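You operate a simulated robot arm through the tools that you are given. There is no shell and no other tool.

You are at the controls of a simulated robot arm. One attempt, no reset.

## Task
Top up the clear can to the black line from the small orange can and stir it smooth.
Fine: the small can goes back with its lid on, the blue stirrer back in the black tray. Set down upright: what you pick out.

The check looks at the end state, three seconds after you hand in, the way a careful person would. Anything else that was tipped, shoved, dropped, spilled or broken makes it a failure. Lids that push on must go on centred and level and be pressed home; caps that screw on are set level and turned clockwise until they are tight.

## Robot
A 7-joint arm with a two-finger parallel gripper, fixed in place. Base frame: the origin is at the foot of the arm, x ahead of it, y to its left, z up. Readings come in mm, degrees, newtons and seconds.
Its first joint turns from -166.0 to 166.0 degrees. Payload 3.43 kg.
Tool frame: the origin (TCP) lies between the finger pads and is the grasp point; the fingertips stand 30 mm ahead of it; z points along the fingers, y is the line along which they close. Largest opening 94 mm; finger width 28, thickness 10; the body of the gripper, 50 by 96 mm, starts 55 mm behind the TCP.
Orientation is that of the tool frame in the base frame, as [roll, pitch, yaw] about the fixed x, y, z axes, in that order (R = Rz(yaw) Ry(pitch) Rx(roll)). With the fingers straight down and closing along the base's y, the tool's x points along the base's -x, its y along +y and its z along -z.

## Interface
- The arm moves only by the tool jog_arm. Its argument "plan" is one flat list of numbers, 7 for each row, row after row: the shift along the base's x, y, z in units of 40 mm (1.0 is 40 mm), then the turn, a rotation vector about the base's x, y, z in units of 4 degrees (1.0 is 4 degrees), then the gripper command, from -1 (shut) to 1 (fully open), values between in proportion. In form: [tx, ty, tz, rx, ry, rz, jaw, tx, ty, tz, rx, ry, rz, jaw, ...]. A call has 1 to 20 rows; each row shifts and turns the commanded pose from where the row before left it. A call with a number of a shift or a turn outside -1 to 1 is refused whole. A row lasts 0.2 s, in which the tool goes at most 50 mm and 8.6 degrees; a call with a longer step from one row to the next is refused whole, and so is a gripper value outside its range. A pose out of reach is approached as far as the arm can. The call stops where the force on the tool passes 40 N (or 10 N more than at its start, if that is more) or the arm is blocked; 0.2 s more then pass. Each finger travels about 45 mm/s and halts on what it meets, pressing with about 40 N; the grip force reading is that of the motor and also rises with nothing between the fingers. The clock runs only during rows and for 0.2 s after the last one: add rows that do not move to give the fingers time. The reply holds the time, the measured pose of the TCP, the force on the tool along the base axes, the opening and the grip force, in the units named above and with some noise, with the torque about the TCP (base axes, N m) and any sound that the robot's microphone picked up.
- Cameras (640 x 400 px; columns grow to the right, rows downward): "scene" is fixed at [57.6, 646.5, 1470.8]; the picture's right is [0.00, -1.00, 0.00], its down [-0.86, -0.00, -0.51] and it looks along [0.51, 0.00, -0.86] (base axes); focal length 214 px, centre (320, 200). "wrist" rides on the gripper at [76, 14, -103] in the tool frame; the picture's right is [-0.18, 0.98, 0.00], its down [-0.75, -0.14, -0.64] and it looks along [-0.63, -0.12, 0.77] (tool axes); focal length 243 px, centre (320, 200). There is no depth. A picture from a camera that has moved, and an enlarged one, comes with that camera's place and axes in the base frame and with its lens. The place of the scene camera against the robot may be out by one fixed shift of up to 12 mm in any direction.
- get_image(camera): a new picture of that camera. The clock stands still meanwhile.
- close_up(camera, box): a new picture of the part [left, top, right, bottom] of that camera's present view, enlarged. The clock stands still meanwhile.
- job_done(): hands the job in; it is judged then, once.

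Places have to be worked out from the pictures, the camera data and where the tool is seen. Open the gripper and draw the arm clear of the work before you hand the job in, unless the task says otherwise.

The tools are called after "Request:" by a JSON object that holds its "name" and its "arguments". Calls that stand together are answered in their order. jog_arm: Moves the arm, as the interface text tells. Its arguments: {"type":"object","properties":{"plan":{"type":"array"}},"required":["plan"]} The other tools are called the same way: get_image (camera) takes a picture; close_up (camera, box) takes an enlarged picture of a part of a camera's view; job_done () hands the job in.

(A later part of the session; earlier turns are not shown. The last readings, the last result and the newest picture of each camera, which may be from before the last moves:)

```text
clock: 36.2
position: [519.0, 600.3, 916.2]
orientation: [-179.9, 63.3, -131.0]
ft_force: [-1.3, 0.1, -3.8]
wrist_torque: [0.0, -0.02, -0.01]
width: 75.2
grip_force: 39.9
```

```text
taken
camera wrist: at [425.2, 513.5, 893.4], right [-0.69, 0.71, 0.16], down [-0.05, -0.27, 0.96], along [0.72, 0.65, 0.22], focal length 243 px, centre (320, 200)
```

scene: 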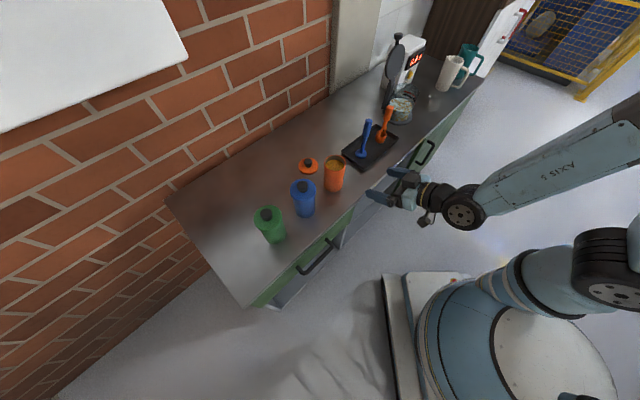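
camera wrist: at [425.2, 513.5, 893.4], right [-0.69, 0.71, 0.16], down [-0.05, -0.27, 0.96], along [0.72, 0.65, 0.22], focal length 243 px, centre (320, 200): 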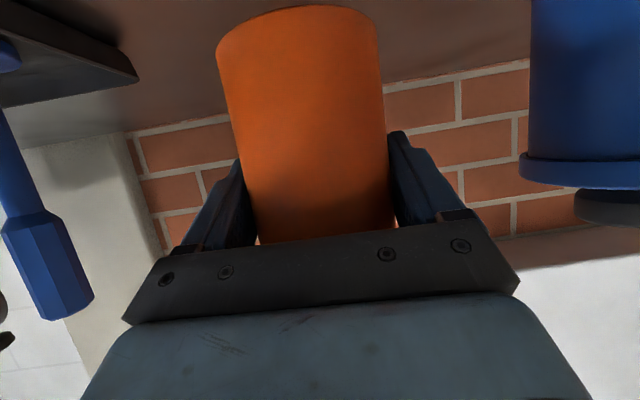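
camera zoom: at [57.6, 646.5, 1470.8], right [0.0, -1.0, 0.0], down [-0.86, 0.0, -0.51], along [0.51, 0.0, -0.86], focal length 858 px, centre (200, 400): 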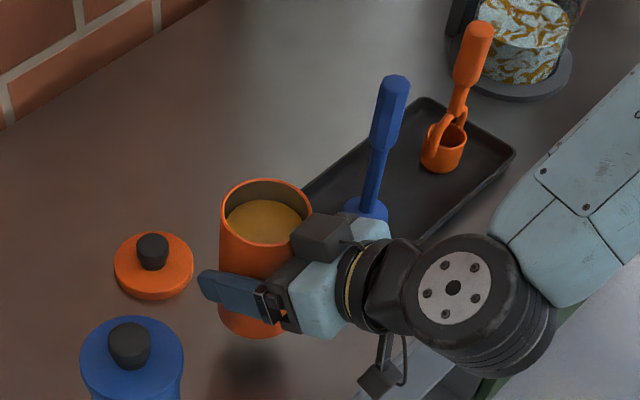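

The can is lifted with about 4 N of load and is upright. I raise it to z about 1100, well above the stirrer handles, before carrying it across.

Request:
{"name": "jog_arm", "arguments": {"plan": [0, 0, 0.5, 0, 0, 0, -1, 0, 0, 0.8, 0, 0, 0, -1, 0, 0, 0.9, 0, 0, 0, -1, 0, 0, 0.9, 0, 0, 0, -1, 0, 0, 0.9, 0, 0, 0, -1, 0, 0, 0.6, 0, 0, 0, -1, 0, 0, 0, 0, 0, 0, -1]}}

Request:
{"name": "get_image", "arguments": {"camera": "scene"}}

```text
clock: 37.8
position: [519.6, 600.3, 1099.2]
orientation: [-179.9, 63.3, -130.9]
ft_force: [-0.6, 0.4, -4.7]
wrist_torque: [0.0, -0.01, -0.03]
width: 75.2
grip_force: 40.0
```

```text
taken
```

scene: 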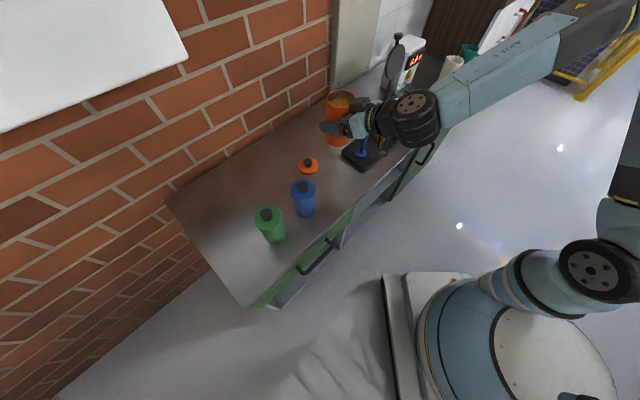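

Can held level at z 1099. I carry it across toward the clear can, turning the heading from 49 to 17 degrees, and stop about 100 mm short of the pour position.

Request:
{"name": "jog_arm", "arguments": {"plan": [0.216, -0.325, 0, 0, 0, -0.3, -1, 0.432, -0.65, 0, 0, 0, -0.571, -1, 0.432, -0.65, 0, 0, 0, -0.571, -1, 0.432, -0.65, 0, 0, 0, -0.571, -1, 0.432, -0.65, 0, 0, 0, -0.571, -1, 0.432, -0.65, 0, 0, 0, -0.571, -1, 0.432, -0.65, 0, 0, 0, -0.571, -1, 0.432, -0.65, 0, 0, 0, -0.571, -1, 0.432, -0.65, 0, 0, 0, -0.571, -1, 0.432, -0.65, 0, 0, 0, -0.571, -1, 0.432, -0.65, 0, 0, 0, -0.571, -1, 0.432, -0.65, 0, 0, 0, -0.571, -1, 0.432, -0.65, 0, 0, 0, -0.571, -1, 0.432, -0.65, 0, 0, 0, -0.571, -1, 0.216, -0.325, 0, 0, 0, -0.277, -1, 0, 0, 0, 0, 0, 0, -1]}}

Request:
{"name": "get_image", "arguments": {"camera": "scene"}}

Request:
{"name": "get_image", "arguments": {"camera": "wrist"}}

Request:
{"name": "close_up", "arguments": {"camera": "scene", "box": [350, 20, 470, 140]}}

```text
clock: 41.2
position: [763.1, 235.7, 1098.6]
orientation: [-179.8, 63.4, -162.8]
ft_force: [0.5, 0.4, -4.1]
wrist_torque: [0.02, 0.0, 0.03]
width: 75.1
grip_force: 39.9
```

```text
taken
```

scene: 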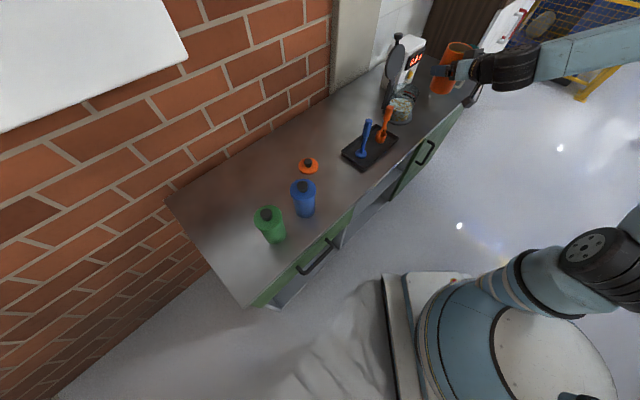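

```text
taken
camera wrist: at [636.8, 212.0, 1077.0], right [-0.21, 0.96, 0.16], down [-0.18, -0.2, 0.96], along [0.96, 0.17, 0.22], focal length 243 px, centre (320, 200)
```

wrist: 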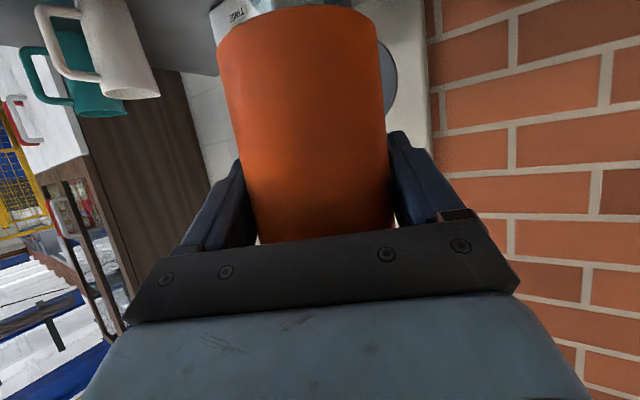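

```text
3.33 times, centred on (410, 80) of scene
camera zoom: at [57.6, 646.5, 1470.8], right [0.0, -1.0, 0.0], down [-0.86, 0.0, -0.51], along [0.51, 0.0, -0.86], focal length 715 px, centre (20, 600)
```

zoom: 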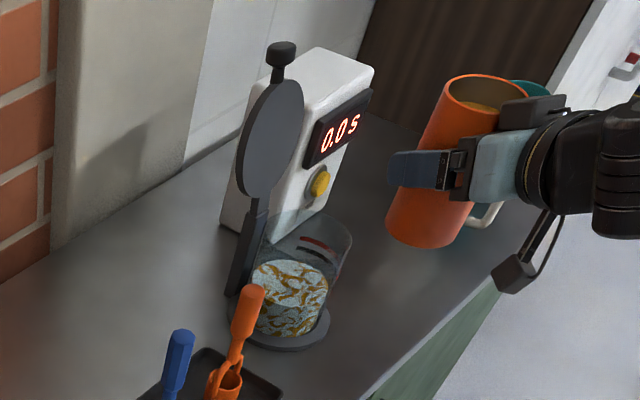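

The can is level, about 100 mm short of the clear can, and the machine's open lid stays well to the left and behind. I move forward at height, then lower to z about 1030 (can bottom near 956, above the clear can's rim of about 930).

Request:
{"name": "jog_arm", "arguments": {"plan": [0.3, 0.09, 0, 0, 0, 0, -1, 0.59, 0.183, 0, 0, 0, 0, -1, 0.59, 0.183, 0, 0, 0, 0, -1, 0.59, 0.183, 0, 0, 0, 0, -1, 0.29, 0.09, 0, 0, 0, 0, -1, 0, 0, -0.4, 0, 0, 0, -1, 0, 0, -0.6, 0, 0, 0, -1, 0, 0, -0.5, 0, 0, 0, -1, 0, 0, -0.2, 0, 0, 0, -1, 0, 0, 0, 0, 0, 0, -1]}}

Request:
{"name": "close_up", "arguments": {"camera": "scene", "box": [360, 40, 460, 140]}}

Request:
{"name": "get_image", "arguments": {"camera": "wrist"}}

```text
clock: 43.4
position: [855.5, 264.8, 1031.2]
orientation: [180.0, 63.3, -162.8]
ft_force: [-0.3, -0.2, -4.5]
wrist_torque: [0.04, 0.02, 0.02]
width: 75.3
grip_force: 40.1
```

```text
4.00 times, centred on (410, 90) of scene
camera zoom: at [57.6, 646.5, 1470.8], right [0.0, -1.0, 0.0], down [-0.86, 0.0, -0.51], along [0.51, 0.0, -0.86], focal length 858 px, centre (-40, 640)
```

zoom: 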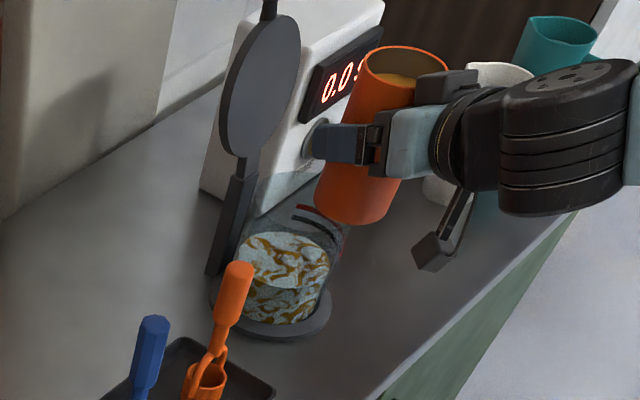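

```text
taken
camera wrist: at [730.3, 241.7, 1009.1], right [-0.21, 0.96, 0.16], down [-0.18, -0.2, 0.96], along [0.96, 0.17, 0.22], focal length 243 px, centre (320, 200)
```

wrist: 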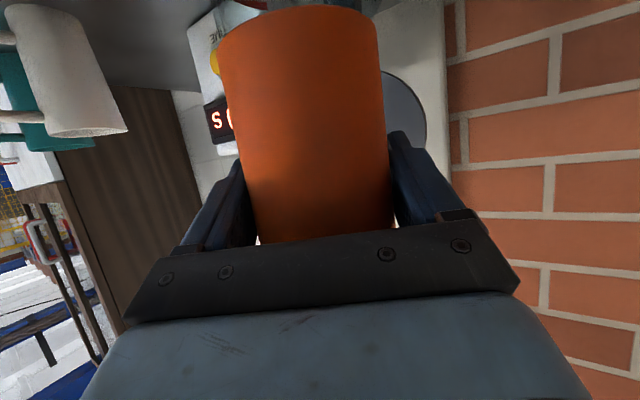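

The can is upright and lined up behind the clear can, with projections agreeing within about 5 mm. I start tilting: 24 degrees first, which should be just short of flow, and look.

Request:
{"name": "jog_arm", "arguments": {"plan": [0, 0, 0, -0.2957, 0.9553, 0, -1, 0, 0, 0, -0.2957, 0.9553, 0, -1, 0, 0, 0, -0.2957, 0.9553, 0, -1, 0, 0, 0, -0.2957, 0.9553, 0, -1, 0, 0, 0, -0.2957, 0.9553, 0, -1, 0, 0, 0, -0.2957, 0.9553, 0, -1, 0, 0, 0, 0, 0, 0, -1]}}

Request:
{"name": "close_up", "arguments": {"camera": "scene", "box": [360, 40, 460, 140]}}

Request:
{"name": "get_image", "arguments": {"camera": "wrist"}}

```text
clock: 45.0
position: [856.9, 265.6, 1030.6]
orientation: [-179.8, 39.3, -162.8]
ft_force: [-1.0, -0.2, -4.0]
wrist_torque: [-0.02, -0.02, -0.04]
width: 75.1
grip_force: 40.7
```

```text
4.00 times, centred on (410, 90) of scene
camera zoom: at [57.6, 646.5, 1470.8], right [0.0, -1.0, 0.0], down [-0.86, 0.0, -0.51], along [0.51, 0.0, -0.86], focal length 858 px, centre (-40, 640)
```

zoom: 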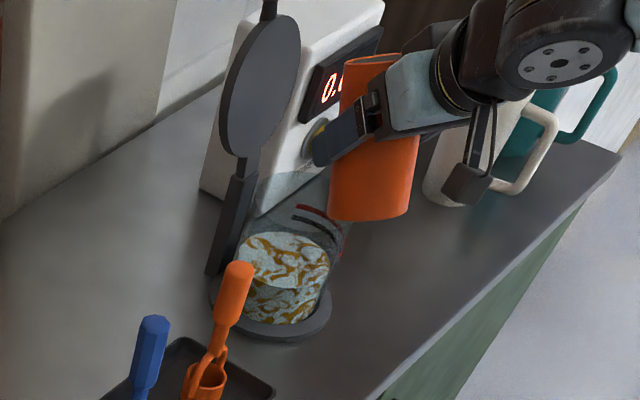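

```text
taken
camera wrist: at [733.2, 242.3, 1062.5], right [-0.15, 0.98, 0.11], down [0.21, -0.08, 0.97], along [0.97, 0.17, -0.19], focal length 243 px, centre (320, 200)
```

wrist: 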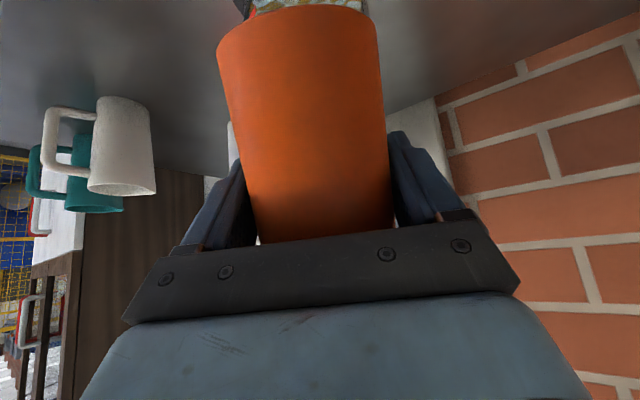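

Lip is now over the clear can's near half by calculation. To keep the fall short I back up 20 mm and lower 25 mm, then tilt on to about 32 degrees and pause to look for flow.

Request:
{"name": "jog_arm", "arguments": {"plan": [-0.24, -0.074, 0, 0, 0, 0, -1, -0.24, -0.074, -0.2, 0, 0, 0, -1, 0, 0, -0.43, 0, 0, 0, -1, 0, 0, 0, -0.2957, 0.9553, 0, -1, 0, 0, 0, -0.2957, 0.9553, 0, -1, 0, 0, 0, 0, 0, 0, -1, 0, 0, 0, 0, 0, 0, -1]}}

Request:
{"name": "close_up", "arguments": {"camera": "scene", "box": [370, 50, 450, 130]}}

Request:
{"name": "get_image", "arguments": {"camera": "wrist"}}

```text
clock: 46.6
position: [837.0, 260.2, 1005.6]
orientation: [-179.8, 31.4, -162.9]
ft_force: [-0.2, 0.8, -3.3]
wrist_torque: [-0.04, -0.01, 0.0]
width: 75.3
grip_force: 40.1
```

```text
5.00 times, centred on (410, 90) of scene
camera zoom: at [57.6, 646.5, 1470.8], right [0.0, -1.0, 0.0], down [-0.86, 0.0, -0.51], along [0.51, 0.0, -0.86], focal length 1072 px, centre (-130, 750)
```

zoom: 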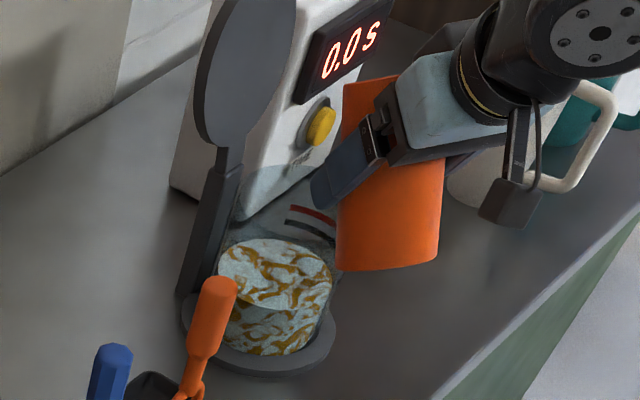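

```text
taken
camera wrist: at [719.2, 238.4, 1053.8], right [-0.14, 0.99, 0.09], down [0.34, -0.04, 0.94], along [0.93, 0.16, -0.33], focal length 243 px, centre (320, 200)
```

wrist: 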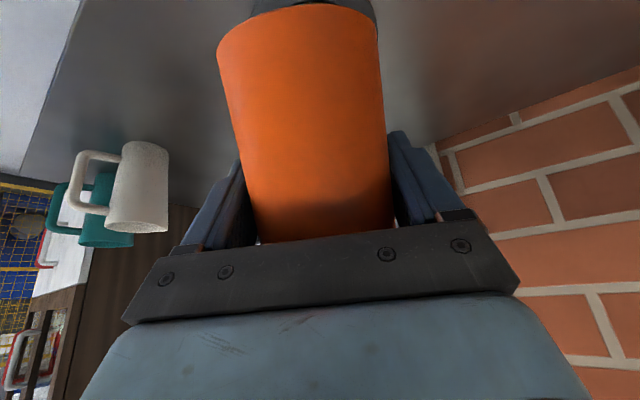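

By projection the lip is above the near half of the clear can's contents and nothing has flowed yet. I tilt 8 degrees more with a pause and check for a stream.

Request:
{"name": "jog_arm", "arguments": {"plan": [0, 0, 0, -0.2957, 0.9553, 0, -1, 0, 0, 0, -0.2957, 0.9553, 0, -1, 0, 0, 0, 0, 0, 0, -1, 0, 0, 0, 0, 0, 0, -1, 0, 0, 0, 0, 0, 0, -1]}}

Request:
{"name": "close_up", "arguments": {"camera": "scene", "box": [370, 50, 450, 130]}}

```text
clock: 47.8
position: [835.8, 259.5, 1005.6]
orientation: [-179.8, 23.4, -162.9]
ft_force: [0.6, -0.1, -4.5]
wrist_torque: [0.04, -0.03, 0.0]
width: 75.3
grip_force: 39.9
```

```text
5.00 times, centred on (410, 90) of scene
camera zoom: at [57.6, 646.5, 1470.8], right [0.0, -1.0, 0.0], down [-0.86, 0.0, -0.51], along [0.51, 0.0, -0.86], focal length 1072 px, centre (-130, 750)
```

zoom: 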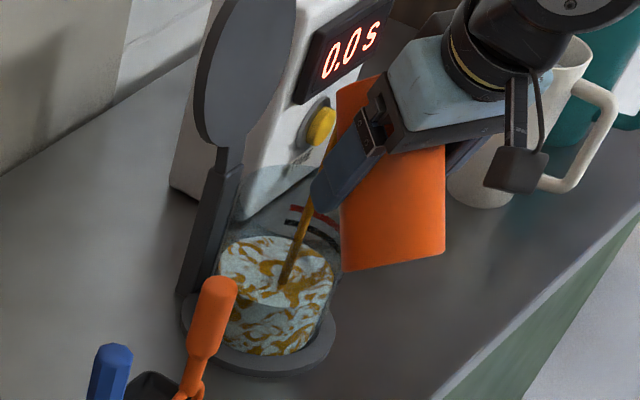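

A stream is flowing and lands near the middle of the contents. I hold this tilt for a second and watch the level.

Request:
{"name": "jog_arm", "arguments": {"plan": [0, 0, 0, 0, 0, 0, -1, 0, 0, 0, 0, 0, 0, -1, 0, 0, 0, 0, 0, 0, -1, 0, 0, 0, 0, 0, 0, -1, 0, 0, 0, 0, 0, 0, -1]}}

Request:
{"name": "close_up", "arguments": {"camera": "scene", "box": [370, 50, 450, 130]}}

```text
clock: 49.0
position: [837.1, 259.8, 1005.1]
orientation: [-179.8, 23.4, -162.9]
ft_force: [-0.6, -1.0, -3.5]
wrist_torque: [0.02, -0.05, -0.01]
width: 75.1
grip_force: 39.6
```

```text
5.00 times, centred on (410, 90) of scene
camera zoom: at [57.6, 646.5, 1470.8], right [0.0, -1.0, 0.0], down [-0.86, 0.0, -0.51], along [0.51, 0.0, -0.86], focal length 1072 px, centre (-130, 750)
```

zoom: 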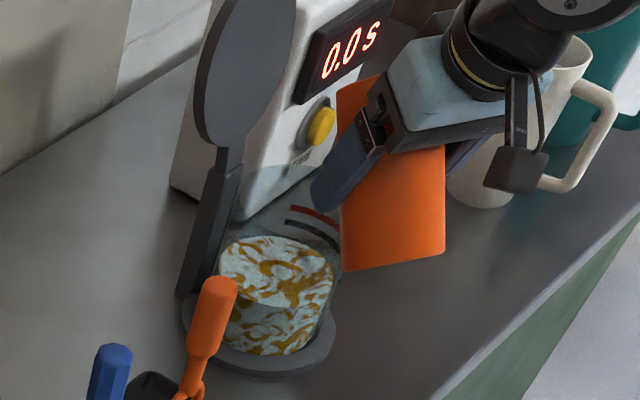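

The flow stopped by itself at 40 degrees of tilt, so the poured amount follows the tilt. I tilt 8 degrees more, wait it out and compare the level with the black line.

Request:
{"name": "jog_arm", "arguments": {"plan": [0, 0, 0, -0.2957, 0.9553, 0, -1, 0, 0, 0, 0, 0, 0, -1, 0, 0, 0, 0, 0, 0, -1, 0, 0, 0, -0.2957, 0.9553, 0, -1, 0, 0, 0, 0, 0, 0, -1, 0, 0, 0, 0, 0, 0, -1, 0, 0, 0, 0, 0, 0, -1, 0, 0, 0, 0, 0, 0, -1, 0, 0, 0, 0, 0, 0, -1]}}

Request:
{"name": "close_up", "arguments": {"camera": "scene", "box": [370, 50, 450, 130]}}

```text
clock: 51.0
position: [838.4, 260.4, 1005.4]
orientation: [-179.7, 15.5, -162.8]
ft_force: [1.2, 0.8, -3.3]
wrist_torque: [0.01, -0.04, 0.04]
width: 75.3
grip_force: 39.6
```

```text
5.00 times, centred on (410, 90) of scene
camera zoom: at [57.6, 646.5, 1470.8], right [0.0, -1.0, 0.0], down [-0.86, 0.0, -0.51], along [0.51, 0.0, -0.86], focal length 1072 px, centre (-130, 750)
```

zoom: 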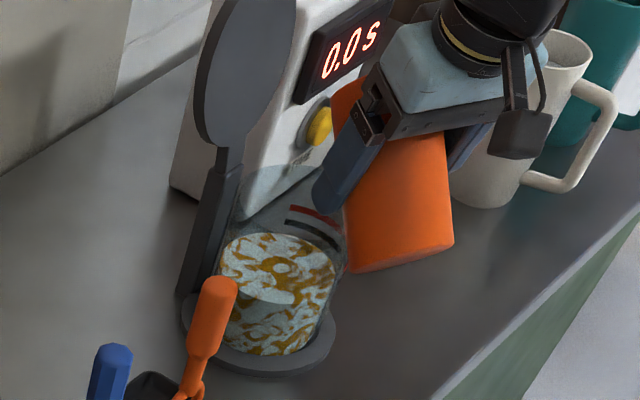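

The paint added shows in the middle and the level has risen a little. I zoom in tightly on the clear can to measure level against the black line.

Request:
{"name": "close_up", "arguments": {"camera": "scene", "box": [380, 80, 420, 130]}}

```text
8.00 times, centred on (400, 105) of scene
camera zoom: at [57.6, 646.5, 1470.8], right [0.0, -1.0, 0.0], down [-0.86, 0.0, -0.51], along [0.51, 0.0, -0.86], focal length 1716 px, centre (-320, 960)
```

zoom: 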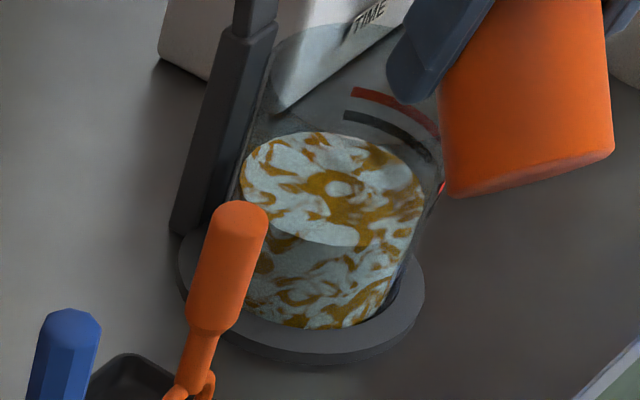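

The level has risen about 12 of the 29 pixels needed (about 8 of 20 mm), matching my volume estimate. I tilt another 8 degrees in small steps, giving it time to flow.

Request:
{"name": "jog_arm", "arguments": {"plan": [0, 0, 0, -0.148, 0.478, 0, -1, 0, 0, 0, -0.148, 0.478, 0, -1, 0, 0, 0, 0, 0, 0, -1, 0, 0, 0, 0, 0, 0, -1, 0, 0, 0, -0.148, 0.478, 0, -1, 0, 0, 0, -0.148, 0.478, 0, -1, 0, 0, 0, 0, 0, 0, -1, 0, 0, 0, 0, 0, 0, -1, 0, 0, 0, 0, 0, 0, -1, 0, 0, 0, 0, 0, 0, -1, 0, 0, 0, 0, 0, 0, -1, 0, 0, 0, 0, 0, 0, -1]}}

Request:
{"name": "close_up", "arguments": {"camera": "scene", "box": [380, 80, 420, 130]}}

```text
clock: 53.6
position: [836.7, 259.9, 1006.0]
orientation: [-179.7, 7.4, -162.7]
ft_force: [0.6, 0.4, -3.2]
wrist_torque: [0.0, -0.06, -0.01]
width: 75.4
grip_force: 40.3
```

```text
8.00 times, centred on (400, 105) of scene
camera zoom: at [57.6, 646.5, 1470.8], right [0.0, -1.0, 0.0], down [-0.86, 0.0, -0.51], along [0.51, 0.0, -0.86], focal length 1716 px, centre (-320, 960)
```

zoom: 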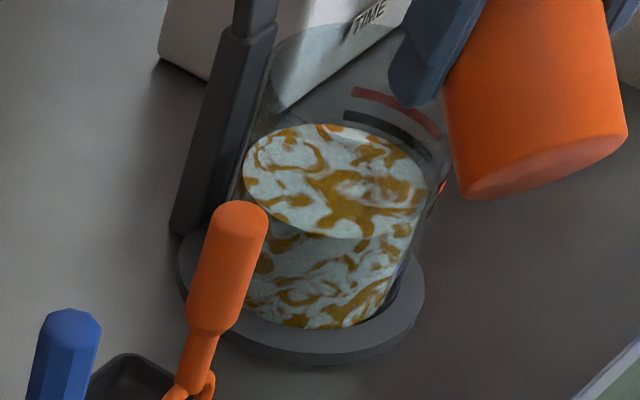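

The far edge of the surface is getting close to the black line. I zoom further on that spot.

Request:
{"name": "close_up", "arguments": {"camera": "scene", "box": [392, 88, 422, 108]}}

```text
16.00 times, centred on (407, 98) of scene
camera zoom: at [57.6, 646.5, 1470.8], right [0.0, -1.0, 0.0], down [-0.86, 0.0, -0.51], along [0.51, 0.0, -0.86], focal length 3432 px, centre (-1072, 1832)
```

zoom: 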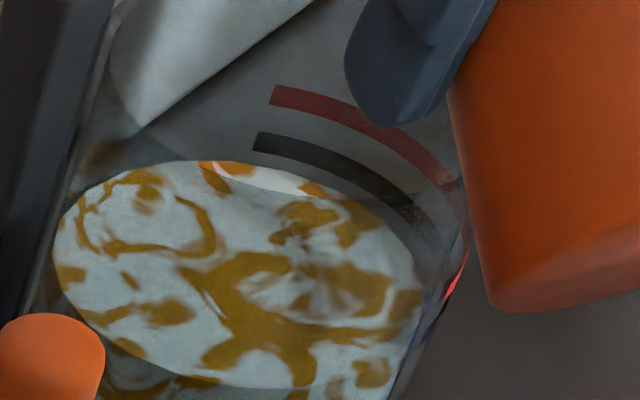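

Fitting circles to the surface and line in this view, the surface sits roughly 4 to 5 mm below the centre of the black line (allowing for the line being on the outer wall). I add just 2 more degrees and re-measure.

Request:
{"name": "jog_arm", "arguments": {"plan": [0, 0, 0, -0.074, 0.239, 0, -1, 0, 0, 0, -0.074, 0.239, 0, -1, 0, 0, 0, 0, 0, 0, -1, 0, 0, 0, 0, 0, 0, -1, 0, 0, 0, 0, 0, 0, -1, 0, 0, 0, 0, 0, 0, -1, 0, 0, 0, 0, 0, 0, -1, 0, 0, 0, 0, 0, 0, -1, 0, 0, 0, 0, 0, 0, -1]}}

Request:
{"name": "close_up", "arguments": {"camera": "scene", "box": [392, 88, 422, 108]}}

Request:
{"name": "get_image", "arguments": {"camera": "wrist"}}

```text
clock: 55.6
position: [837.4, 260.8, 1005.9]
orientation: [-179.7, 5.4, -162.8]
ft_force: [-0.4, 1.0, -2.9]
wrist_torque: [0.03, -0.1, 0.03]
width: 75.2
grip_force: 39.9
```

```text
16.00 times, centred on (407, 98) of scene
camera zoom: at [57.6, 646.5, 1470.8], right [0.0, -1.0, 0.0], down [-0.86, 0.0, -0.51], along [0.51, 0.0, -0.86], focal length 3432 px, centre (-1072, 1832)
```

zoom: 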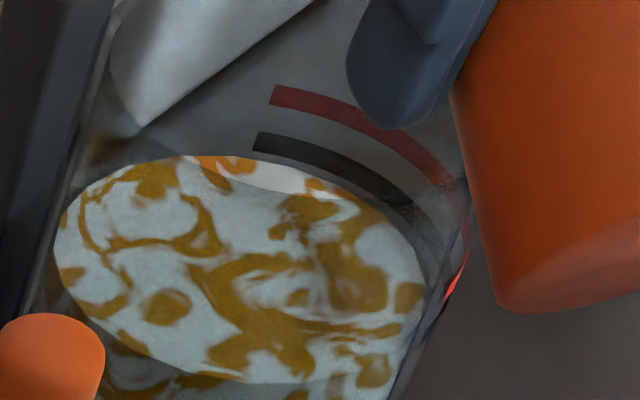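

```text
taken
camera wrist: at [750.6, 247.8, 1100.9], right [-0.11, 0.99, 0.01], down [0.7, 0.07, 0.71], along [0.7, 0.09, -0.7], focal length 243 px, centre (320, 200)
```

wrist: 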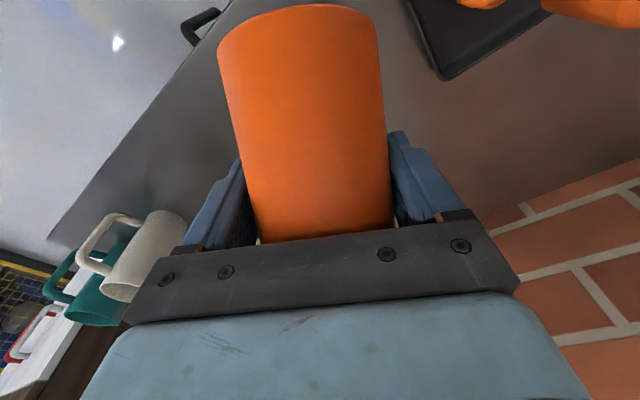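

The surface rose another 1 to 2 mm; the far-wall view leaves an ambiguity of 2 to 5 mm. I stop here, tilt back to 30 degrees, then raise, retreat and bring the can upright, so I can inspect the line from the side with the wrist camera.

Request:
{"name": "jog_arm", "arguments": {"plan": [0, 0, 0, 0.2957, -0.9553, 0, -1, 0, 0, 0, 0.2957, -0.9553, 0, -1, 0, 0, 0, 0.2957, -0.9553, 0, -1, 0, 0, 0, 0.2957, -0.9553, 0, -1, 0, 0, 0, 0.2957, -0.9553, 0, -1, 0, 0, 0, 0.2957, -0.9553, 0, -1, 0, 0, 0, 0.2957, -0.9553, 0, -1, 0, 0, 0, 0, 0, 0, -1, 0, 0, 0.4, 0, 0, 0, -1, -0.1, -0.03, 0.6, 0, 0, 0, -1, -0.24, -0.074, 0.2, 0.2957, -0.9553, 0, -1, -0.24, -0.074, 0, 0.2957, -0.9553, 0, -1, -0.24, -0.074, 0, 0.2957, -0.9553, 0, -1, -0.24, -0.074, 0, 0.2957, -0.9553, 0, -1, 0, 0, 0, 0.2957, -0.9553, 0, -1, 0, 0, 0, 0.2957, -0.9553, 0, -1, 0, 0, 0, 0.2957, -0.9553, 0, -1, 0, 0, 0, 0.148, -0.478, 0, -1, 0, 0, 0, 0, 0, 0, -1]}}

Request:
{"name": "close_up", "arguments": {"camera": "scene", "box": [360, 40, 460, 140]}}

Request:
{"name": "close_up", "arguments": {"camera": "scene", "box": [388, 78, 428, 108]}}

```text
clock: 59.6
position: [801.1, 247.7, 1042.7]
orientation: [180.0, 60.2, -163.3]
ft_force: [-0.1, -1.0, -3.7]
wrist_torque: [0.0, -0.04, 0.02]
width: 75.0
grip_force: 40.2
out of reach, approached as far as the arm can: row 14, 15
```

```text
4.00 times, centred on (410, 90) of scene
camera zoom: at [57.6, 646.5, 1470.8], right [0.0, -1.0, 0.0], down [-0.86, 0.0, -0.51], along [0.51, 0.0, -0.86], focal length 858 px, centre (-40, 640)
```

zoom: 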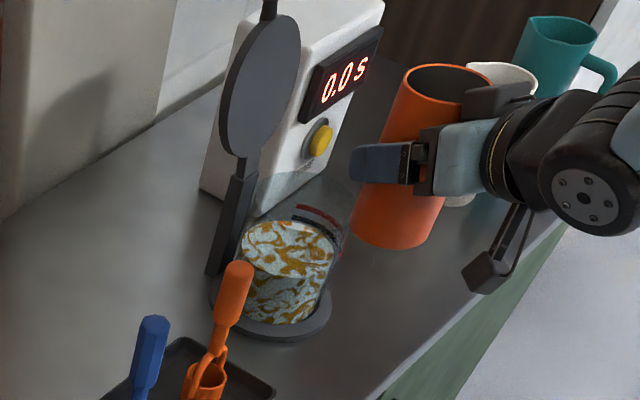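

```text
13.33 times, centred on (408, 93) of scene
camera zoom: at [57.6, 646.5, 1470.8], right [0.0, -1.0, 0.0], down [-0.86, 0.0, -0.51], along [0.51, 0.0, -0.86], focal length 2860 px, centre (-853, 1627)
```

zoom: 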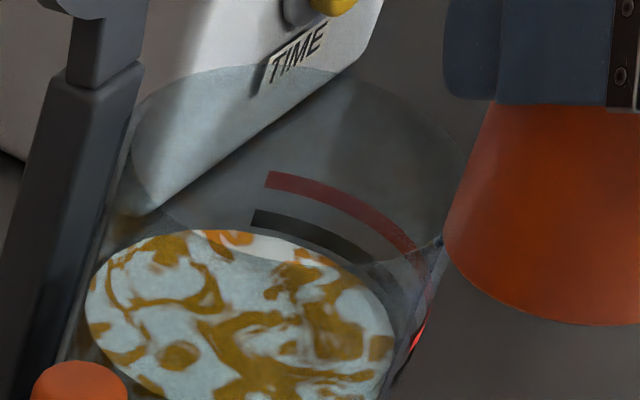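

The can is nearly upright with less paint in it, and nothing has dripped. Now I move to the right-hand side of the clear can with the can still in hand to view the line almost horizontally past the held can.

Request:
{"name": "jog_arm", "arguments": {"plan": [0.39, -0.534, 0, 0, 0, 0.728, -1, 0.39, -0.534, 0, 0, 0, 0.728, -1, 0.39, -0.534, 0, 0, 0, 0.728, -1, 0.39, -0.534, 0, 0, 0, 0.728, -1, 0.39, -0.534, 0, 0, 0, 0.728, -1, 0.39, -0.534, 0, 0, 0, 0.728, -1, 0.39, -0.534, 0, 0, 0, 0.728, -1, 0.39, -0.534, 0, 0, 0, 0.728, -1, 0, 0, 0, 0, 0, 0, -1]}}

Request:
{"name": "get_image", "arguments": {"camera": "wrist"}}

Request:
{"name": "get_image", "arguments": {"camera": "scene"}}

```text
clock: 61.6
position: [927.4, 76.3, 1042.5]
orientation: [179.8, 60.1, -140.0]
ft_force: [-0.7, -0.2, -3.3]
wrist_torque: [0.01, -0.03, -0.01]
width: 75.1
grip_force: 39.9
```

```text
taken
camera wrist: at [819.5, 4.8, 1027.2], right [-0.56, 0.81, 0.16], down [-0.05, -0.23, 0.97], along [0.82, 0.54, 0.17], focal length 243 px, centre (320, 200)
```

wrist: 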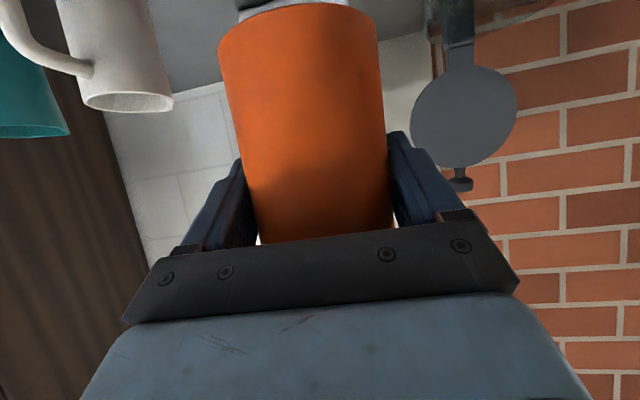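

```text
taken
```

scene: 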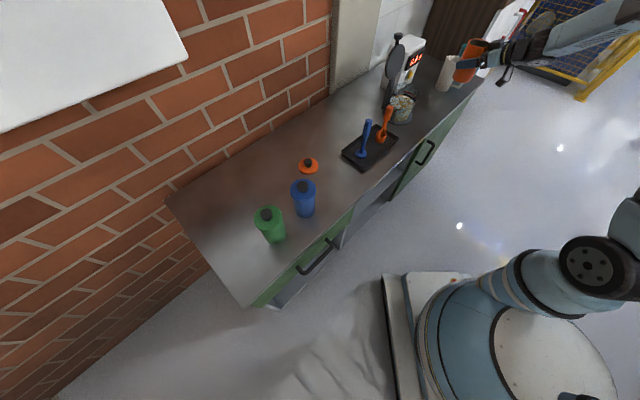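

Position is as planned and the mug is well clear. I lower to z about 928 for a near-horizontal look at the fill line.

Request:
{"name": "jog_arm", "arguments": {"plan": [0, 0, -0.5, 0, 0, 0, -1, 0, 0, -0.8, 0, 0, 0, -1, 0, 0, -0.8, 0, 0, 0, -1, 0, 0, -0.6, 0, 0, 0, -1, 0, 0, 0, 0, 0, 0, -1]}}

Request:
{"name": "get_image", "arguments": {"camera": "wrist"}}

Request:
{"name": "close_up", "arguments": {"camera": "wrist", "box": [400, 0, 560, 100]}}

```text
clock: 62.8
position: [925.4, 75.4, 934.2]
orientation: [179.8, 60.1, -140.1]
ft_force: [-0.2, -0.1, -3.4]
wrist_torque: [0.01, -0.03, 0.02]
width: 75.2
grip_force: 40.4
```

```text
taken
camera wrist: at [817.9, 4.3, 919.3], right [-0.56, 0.81, 0.16], down [-0.05, -0.23, 0.97], along [0.83, 0.54, 0.17], focal length 243 px, centre (320, 200)
```

wrist: 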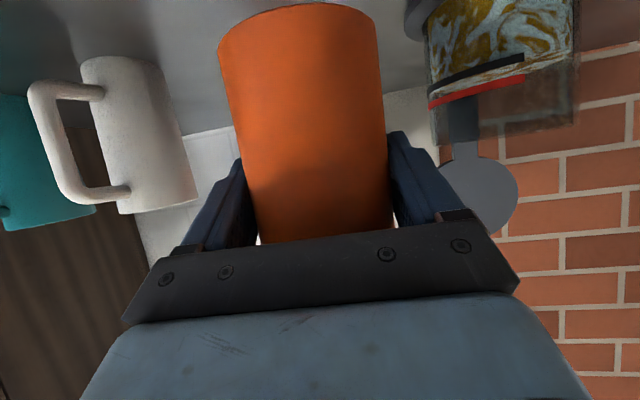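

```text
4.00 times, centred on (480, 50) of wrist
camera zoom: at [817.9, 4.3, 919.3], right [-0.56, 0.81, 0.16], down [-0.05, -0.23, 0.97], along [0.83, 0.54, 0.17], focal length 970 px, centre (-320, 800)
```

zoom: 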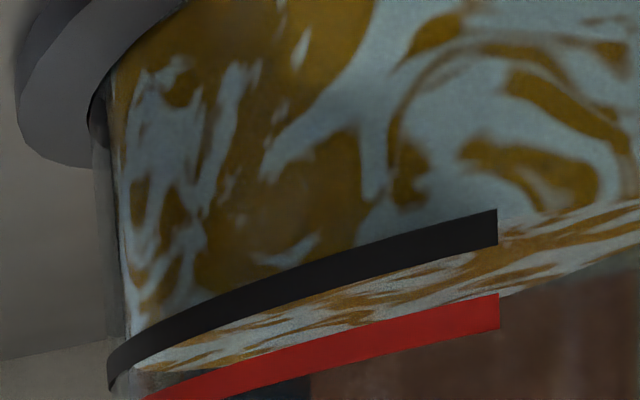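

Clear view (upside down): the paint's edge now lies inside the black band but in its lower part, about 2 mm below the band's centre. I'll go back and pour that last bit (about 2 more degrees of tilt); first I raise and return the way I came.

Request:
{"name": "jog_arm", "arguments": {"plan": [0, 0, 0.5, 0, 0, 0, -1, 0, 0, 0.8, 0, 0, 0, -1, 0, 0, 0.8, 0, 0, 0, -1, 0, 0, 0.6, 0, 0, 0, -1, -0.39, 0.534, 0, 0, 0, -0.728, -1, -0.39, 0.534, 0, 0, 0, -0.728, -1, -0.39, 0.534, 0, 0, 0, -0.728, -1, -0.39, 0.534, 0, 0, 0, -0.728, -1, -0.39, 0.534, 0, 0, 0, -0.728, -1, -0.39, 0.534, 0, 0, 0, -0.728, -1, -0.39, 0.534, 0, 0, 0, -0.728, -1, -0.39, 0.534, 0, 0, 0, -0.728, -1, 0, 0, 0, 0, 0, 0, -1]}}

```text
clock: 65.6
position: [801.6, 247.0, 1042.8]
orientation: [179.9, 60.1, -163.2]
ft_force: [0.1, 0.0, -2.7]
wrist_torque: [-0.01, 0.02, -0.02]
width: 75.0
grip_force: 40.2
```

Back at the retreat point. I tilt 32 degrees here, move to the same pour position as before, then tilt to about 51 degrees, still below the point where it last flowed.

Request:
{"name": "jog_arm", "arguments": {"plan": [0, 0, 0, -0.2874, 0.9578, 0, -1, 0, 0, 0, -0.2874, 0.9578, 0, -1, 0, 0, 0, -0.2874, 0.9578, 0, -1, 0, 0, 0, -0.2874, 0.9578, 0, -1, 0, 0, 0, -0.2874, 0.9578, 0, -1, 0, 0, 0, -0.2874, 0.9578, 0, -1, 0, 0, 0, -0.2874, 0.9578, 0, -1, 0, 0, 0, -0.2874, 0.9578, 0, -1, 0.44, 0.166, 0, 0, 0, 0, -1, 0.44, 0.166, -0.3, 0, 0, 0, -1, 0, 0, -0.63, 0, 0, 0, -1, 0, 0, 0, -0.2874, 0.9578, 0, -1, 0, 0, 0, -0.2874, 0.9578, 0, -1, 0, 0, 0, -0.2874, 0.9578, 0, -1, 0, 0, 0, -0.2874, 0.9578, 0, -1, 0, 0, 0, 0, 0, 0, -1]}}

Request:
{"name": "close_up", "arguments": {"camera": "scene", "box": [370, 50, 450, 130]}}

Request:
{"name": "close_up", "arguments": {"camera": "scene", "box": [392, 88, 422, 108]}}

```text
clock: 69.0
position: [835.1, 261.1, 1005.5]
orientation: [179.9, 12.1, -163.3]
ft_force: [0.2, -0.9, -3.7]
wrist_torque: [0.0, -0.04, 0.04]
width: 74.7
grip_force: 40.4
```

```text
5.00 times, centred on (410, 90) of scene
camera zoom: at [57.6, 646.5, 1470.8], right [0.0, -1.0, 0.0], down [-0.86, 0.0, -0.51], along [0.51, 0.0, -0.86], focal length 1072 px, centre (-130, 750)
```

zoom: 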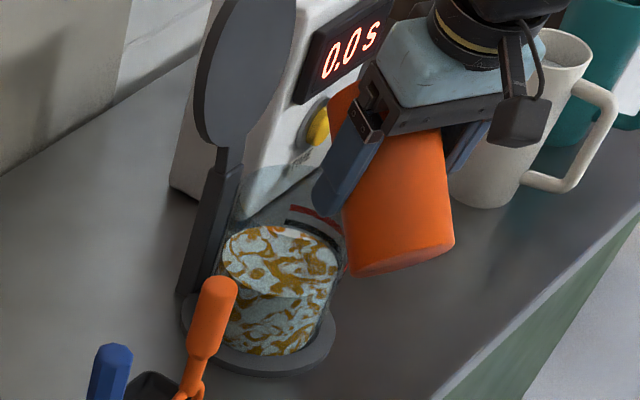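

```text
16.00 times, centred on (407, 98) of scene
camera zoom: at [57.6, 646.5, 1470.8], right [0.0, -1.0, 0.0], down [-0.86, 0.0, -0.51], along [0.51, 0.0, -0.86], focal length 3432 px, centre (-1072, 1832)
```

zoom: 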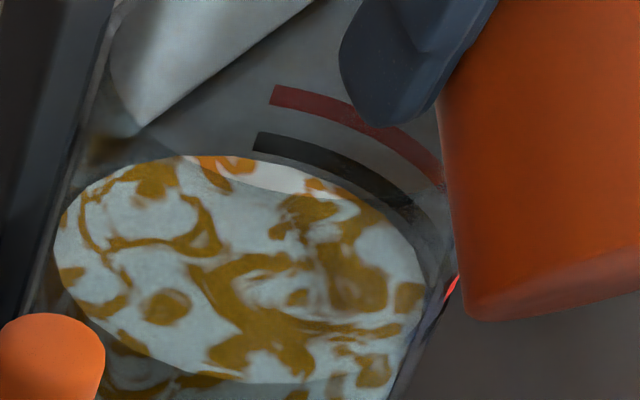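

Level unchanged so far. I tilt to the previous 58 degrees and then one more degree slowly, and re-measure.

Request:
{"name": "jog_arm", "arguments": {"plan": [0, 0, 0, -0.2874, 0.9578, 0, -1, 0, 0, 0, -0.18, 0.6, 0, -1, 0, 0, 0, -0.072, 0.239, 0, -1, 0, 0, 0, -0.036, 0.12, 0, -1, 0, 0, 0, 0, 0, 0, -1, 0, 0, 0, 0, 0, 0, -1, 0, 0, 0, 0, 0, 0, -1, 0, 0, 0, 0, 0, 0, -1, 0, 0, 0, 0, 0, 0, -1, 0, 0, 0, 0, 0, 0, -1]}}

Request:
{"name": "close_up", "arguments": {"camera": "scene", "box": [392, 88, 422, 108]}}

```text
clock: 71.2
position: [836.8, 261.3, 1005.9]
orientation: [179.8, 4.1, -163.3]
ft_force: [0.1, 0.9, -3.0]
wrist_torque: [-0.01, -0.05, 0.01]
width: 75.0
grip_force: 40.2
```

```text
16.00 times, centred on (407, 98) of scene
camera zoom: at [57.6, 646.5, 1470.8], right [0.0, -1.0, 0.0], down [-0.86, 0.0, -0.51], along [0.51, 0.0, -0.86], focal length 3432 px, centre (-1072, 1832)
```

zoom: 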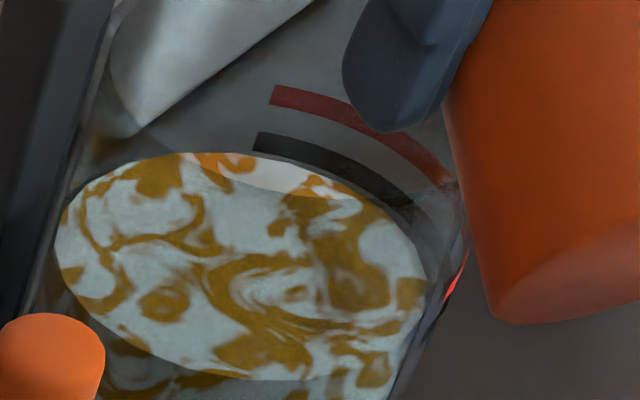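

Up about 1 mm (3 px); I need roughly 1 mm more. I tilt another 1.1 degrees and wait for it to settle.

Request:
{"name": "jog_arm", "arguments": {"plan": [0, 0, 0, -0.04, 0.132, 0, -1, 0, 0, 0, -0.04, 0.132, 0, -1, 0, 0, 0, 0, 0, 0, -1, 0, 0, 0, 0, 0, 0, -1, 0, 0, 0, 0, 0, 0, -1, 0, 0, 0, 0, 0, 0, -1, 0, 0, 0, 0, 0, 0, -1, 0, 0, 0, 0, 0, 0, -1]}}

Request:
{"name": "close_up", "arguments": {"camera": "scene", "box": [392, 88, 422, 108]}}

```text
clock: 73.0
position: [837.0, 262.1, 1005.9]
orientation: [179.9, 2.9, -163.3]
ft_force: [0.5, 0.4, -3.1]
wrist_torque: [-0.01, -0.03, -0.02]
width: 74.9
grip_force: 39.8
```

```text
16.00 times, centred on (407, 98) of scene
camera zoom: at [57.6, 646.5, 1470.8], right [0.0, -1.0, 0.0], down [-0.86, 0.0, -0.51], along [0.51, 0.0, -0.86], focal length 3432 px, centre (-1072, 1832)
```

zoom: 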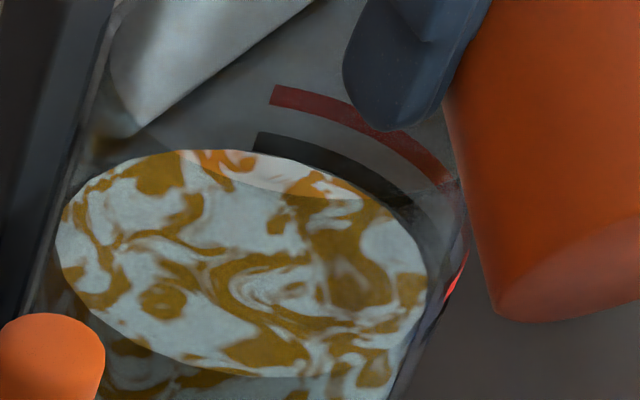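

The surface is up another millimetre, which puts it at the middle of the band by my reckoning. I stop pouring: tilt back over the clear can, raise, and bring the can upright.

Request:
{"name": "jog_arm", "arguments": {"plan": [0, 0, 0, 0.2874, -0.9578, 0, -1, 0, 0, 0, 0.2874, -0.9578, 0, -1, 0, 0, 0, 0.2874, -0.9578, 0, -1, 0, 0, 0, 0.2874, -0.9578, 0, -1, 0, 0, 0, 0.2874, -0.9578, 0, -1, 0, 0, 0, 0.2874, -0.9578, 0, -1, 0, 0, 0, 0.2874, -0.9578, 0, -1, 0, 0, 0, 0, 0, 0, -1, 0, 0, 0.4, 0, 0, 0, -1, 0, 0, 0.6, 0, 0, 0, -1, 0, 0, 0.6, 0, 0, 0, -1, 0, 0, 0, 0.2874, -0.9578, 0, -1, 0, 0, 0, 0.2874, -0.9578, 0, -1, 0, 0, 0, 0.2874, -0.9578, 0, -1, 0, 0, 0, 0.2874, -0.9578, 0, -1, 0, 0, 0, 0.2874, -0.9578, 0, -1, 0, 0, 0, 0.2874, -0.9578, 0, -1, 0, 0, 0, 0.2874, -0.9578, 0, -1, 0, 0, 0, 0.2874, -0.9578, 0, -1, 0, 0, 0, 0, 0, 0, -1]}}

Request:
{"name": "close_up", "arguments": {"camera": "scene", "box": [360, 40, 460, 140]}}

```text
clock: 77.2
position: [834.3, 259.1, 1068.2]
orientation: [179.8, 63.1, -163.2]
ft_force: [0.2, 1.0, -3.5]
wrist_torque: [0.01, -0.01, -0.02]
width: 74.0
grip_force: 40.6
```

```text
4.00 times, centred on (410, 90) of scene
camera zoom: at [57.6, 646.5, 1470.8], right [0.0, -1.0, 0.0], down [-0.86, 0.0, -0.51], along [0.51, 0.0, -0.86], focal length 858 px, centre (-40, 640)
```

zoom: 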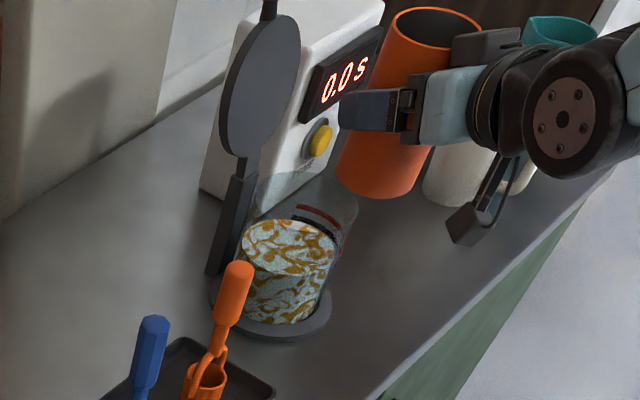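

Upright again, but the opening reading fell slightly to 74.0, so I check the can in the fingers for slip.

Request:
{"name": "get_image", "arguments": {"camera": "wrist"}}

Request:
{"name": "jog_arm", "arguments": {"plan": [0, 0, 0.2, 0, 0, 0, -1, 0, 0, 0, 0, 0, 0, -1]}}

```text
taken
camera wrist: at [710.3, 236.6, 1048.2], right [-0.2, 0.96, 0.17], down [-0.18, -0.2, 0.96], along [0.96, 0.17, 0.22], focal length 243 px, centre (320, 200)
```

wrist: 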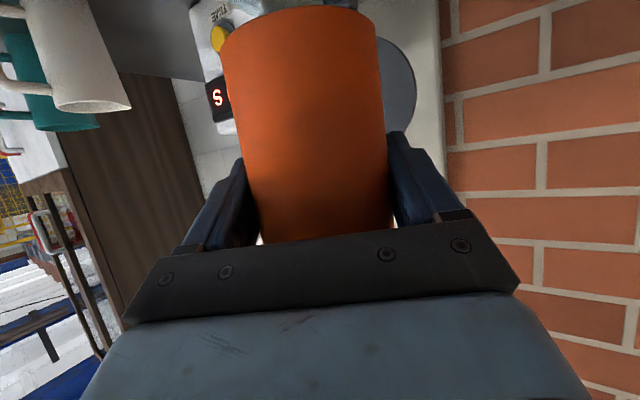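

```text
clock: 77.8
position: [835.5, 260.7, 1077.4]
orientation: [179.9, 63.1, -163.3]
ft_force: [-0.4, 0.3, -3.0]
wrist_torque: [-0.02, -0.01, 0.03]
width: 74.1
grip_force: 40.3
```

The can moved only a few millimetres toward the fingertips and is still held straight. I carry it back over the same route to above its original place.

Request:
{"name": "jog_arm", "arguments": {"plan": [-0.6, -0.2, 0.18, 0, 0, 0, -1, -0.6, -0.2, 0.18, 0, 0, 0, -1, -0.6, -0.2, 0.18, 0, 0, 0, -1, -0.22, 0.322, 0, 0, 0, 0.289, -1, -0.439, 0.644, 0, 0, 0, 0.577, -1, -0.439, 0.644, 0, 0, 0, 0.577, -1, -0.439, 0.644, 0, 0, 0, 0.577, -1, -0.439, 0.644, 0, 0, 0, 0.577, -1, -0.439, 0.644, 0, 0, 0, 0.577, -1, -0.439, 0.644, 0, 0, 0, 0.577, -1, -0.439, 0.644, 0, 0, 0, 0.577, -1, -0.439, 0.644, 0, 0, 0, 0.577, -1, -0.439, 0.644, 0, 0, 0, 0.577, -1, -0.439, 0.644, 0, 0, 0, 0.577, -1, -0.439, 0.644, 0, 0, 0, 0.577, -1, -0.439, 0.644, 0, 0, 0, 0.577, -1, -0.439, 0.644, 0, 0, 0, 0.577, -1, -0.22, 0.322, 0, 0, 0, 0.289, -1, 0, 0, 0, 0, 0, 0, -1]}}

Request:
{"name": "get_image", "arguments": {"camera": "scene"}}

Request:
{"name": "get_image", "arguments": {"camera": "wrist"}}

```text
clock: 81.8
position: [518.1, 599.6, 1098.7]
orientation: [179.9, 63.1, -131.1]
ft_force: [0.4, -0.7, -3.3]
wrist_torque: [-0.01, 0.0, -0.02]
width: 74.1
grip_force: 39.4
```

```text
taken
```

scene: 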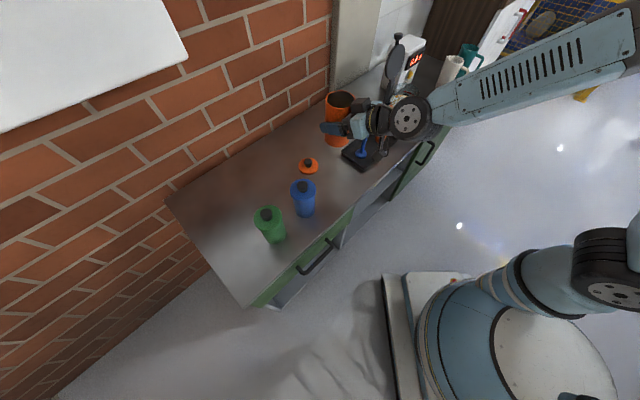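

```text
taken
camera wrist: at [424.0, 512.5, 1077.6], right [-0.69, 0.71, 0.17], down [-0.04, -0.27, 0.96], along [0.72, 0.66, 0.21], focal length 243 px, centre (320, 200)
```

wrist: 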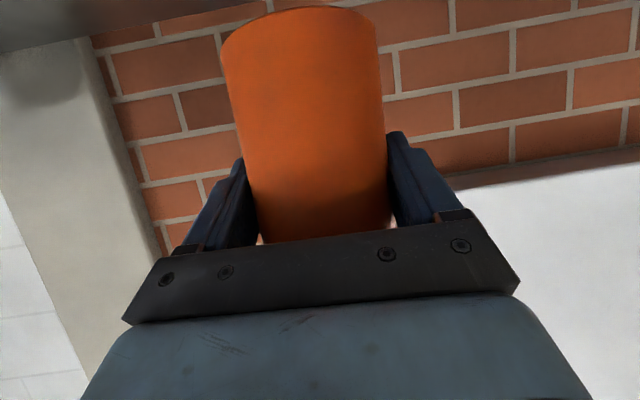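

Above its original spot. I lower it to about 15 to 20 mm above the bench, then look.

Request:
{"name": "jog_arm", "arguments": {"plan": [0, 0, -0.5, 0, 0, 0, -1, 0, 0, -0.9, 0, 0, 0, -1, 0, 0, -0.9, 0, 0, 0, -1, 0, 0, -0.9, 0, 0, 0, -1, 0, 0, -0.9, 0, 0, 0, -1, 0, 0, -0.7, 0, 0, 0, -1, 0, 0, -0.3, 0, 0, 0, -1, 0, 0, 0, 0, 0, 0, -1]}}

Request:
{"name": "close_up", "arguments": {"camera": "scene", "box": [290, 120, 410, 220]}}

Request:
{"name": "get_image", "arguments": {"camera": "wrist"}}

```text
clock: 83.6
position: [517.9, 599.9, 895.9]
orientation: [179.8, 63.1, -131.0]
ft_force: [-0.8, 1.1, -3.5]
wrist_torque: [0.0, -0.01, -0.01]
width: 74.1
grip_force: 39.7
```

```text
4.00 times, centred on (350, 170) of scene
camera zoom: at [57.6, 646.5, 1470.8], right [0.0, -1.0, 0.0], down [-0.86, 0.0, -0.51], along [0.51, 0.0, -0.86], focal length 858 px, centre (200, 320)
```

zoom: 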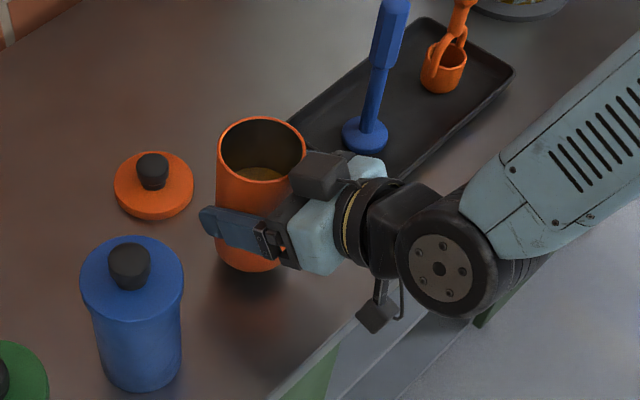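

```text
taken
camera wrist: at [423.9, 512.3, 874.0], right [-0.69, 0.71, 0.17], down [-0.04, -0.27, 0.96], along [0.72, 0.66, 0.21], focal length 243 px, centre (320, 200)
```

wrist: 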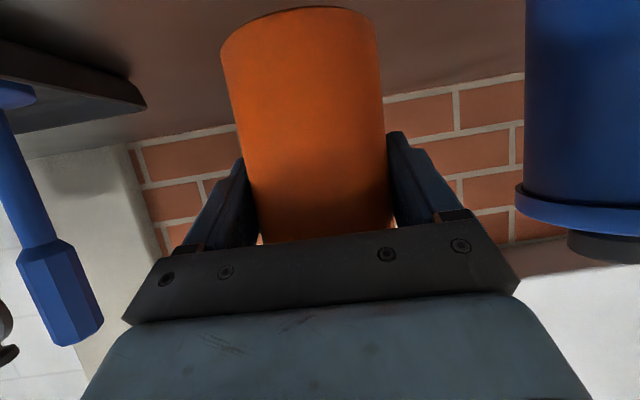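

The can is upright over its old spot, near-half full. I lower 20 mm, then feel for the bench in 2 mm steps.

Request:
{"name": "jog_arm", "arguments": {"plan": [0, 0, -0.2, 0, 0, 0, -1, 0, 0, -0.2, 0, 0, 0, -1, 0, 0, -0.1, 0, 0, 0, -1, 0, 0, 0, 0, 0, 0, -1]}}

Request:
{"name": "jog_arm", "arguments": {"plan": [0, 0, -0.05, 0, 0, 0, -1, 0, 0, -0.05, 0, 0, 0, -1]}}

```text
clock: 84.6
position: [517.4, 599.0, 876.0]
orientation: [179.9, 63.0, -131.0]
ft_force: [0.2, 0.0, -3.7]
wrist_torque: [-0.01, 0.0, -0.02]
width: 74.1
grip_force: 40.6
```

```text
clock: 85.2
position: [517.2, 598.3, 872.0]
orientation: [179.7, 63.0, -131.0]
ft_force: [-0.2, 0.0, -3.4]
wrist_torque: [-0.02, 0.01, -0.02]
width: 73.8
grip_force: 40.3
```

Still free at 872. I continue with smaller 1 mm steps until contact shows.

Request:
{"name": "jog_arm", "arguments": {"plan": [0, 0, -0.025, 0, 0, 0, -1, 0, 0, -0.025, 0, 0, 0, -1]}}

Request:
{"name": "jog_arm", "arguments": {"plan": [0, 0, -0.025, 0, 0, 0, -1]}}

```text
clock: 85.8
position: [516.3, 596.6, 870.3]
orientation: [179.7, 63.0, -131.0]
ft_force: [-0.3, -0.2, -4.1]
wrist_torque: [-0.04, 0.02, 0.01]
width: 74.2
grip_force: 39.7
```

```text
clock: 86.2
position: [517.2, 597.3, 869.1]
orientation: [179.9, 63.2, -131.0]
ft_force: [-0.3, 0.1, -0.6]
wrist_torque: [-0.05, -0.04, 0.0]
width: 73.8
grip_force: 39.5
```

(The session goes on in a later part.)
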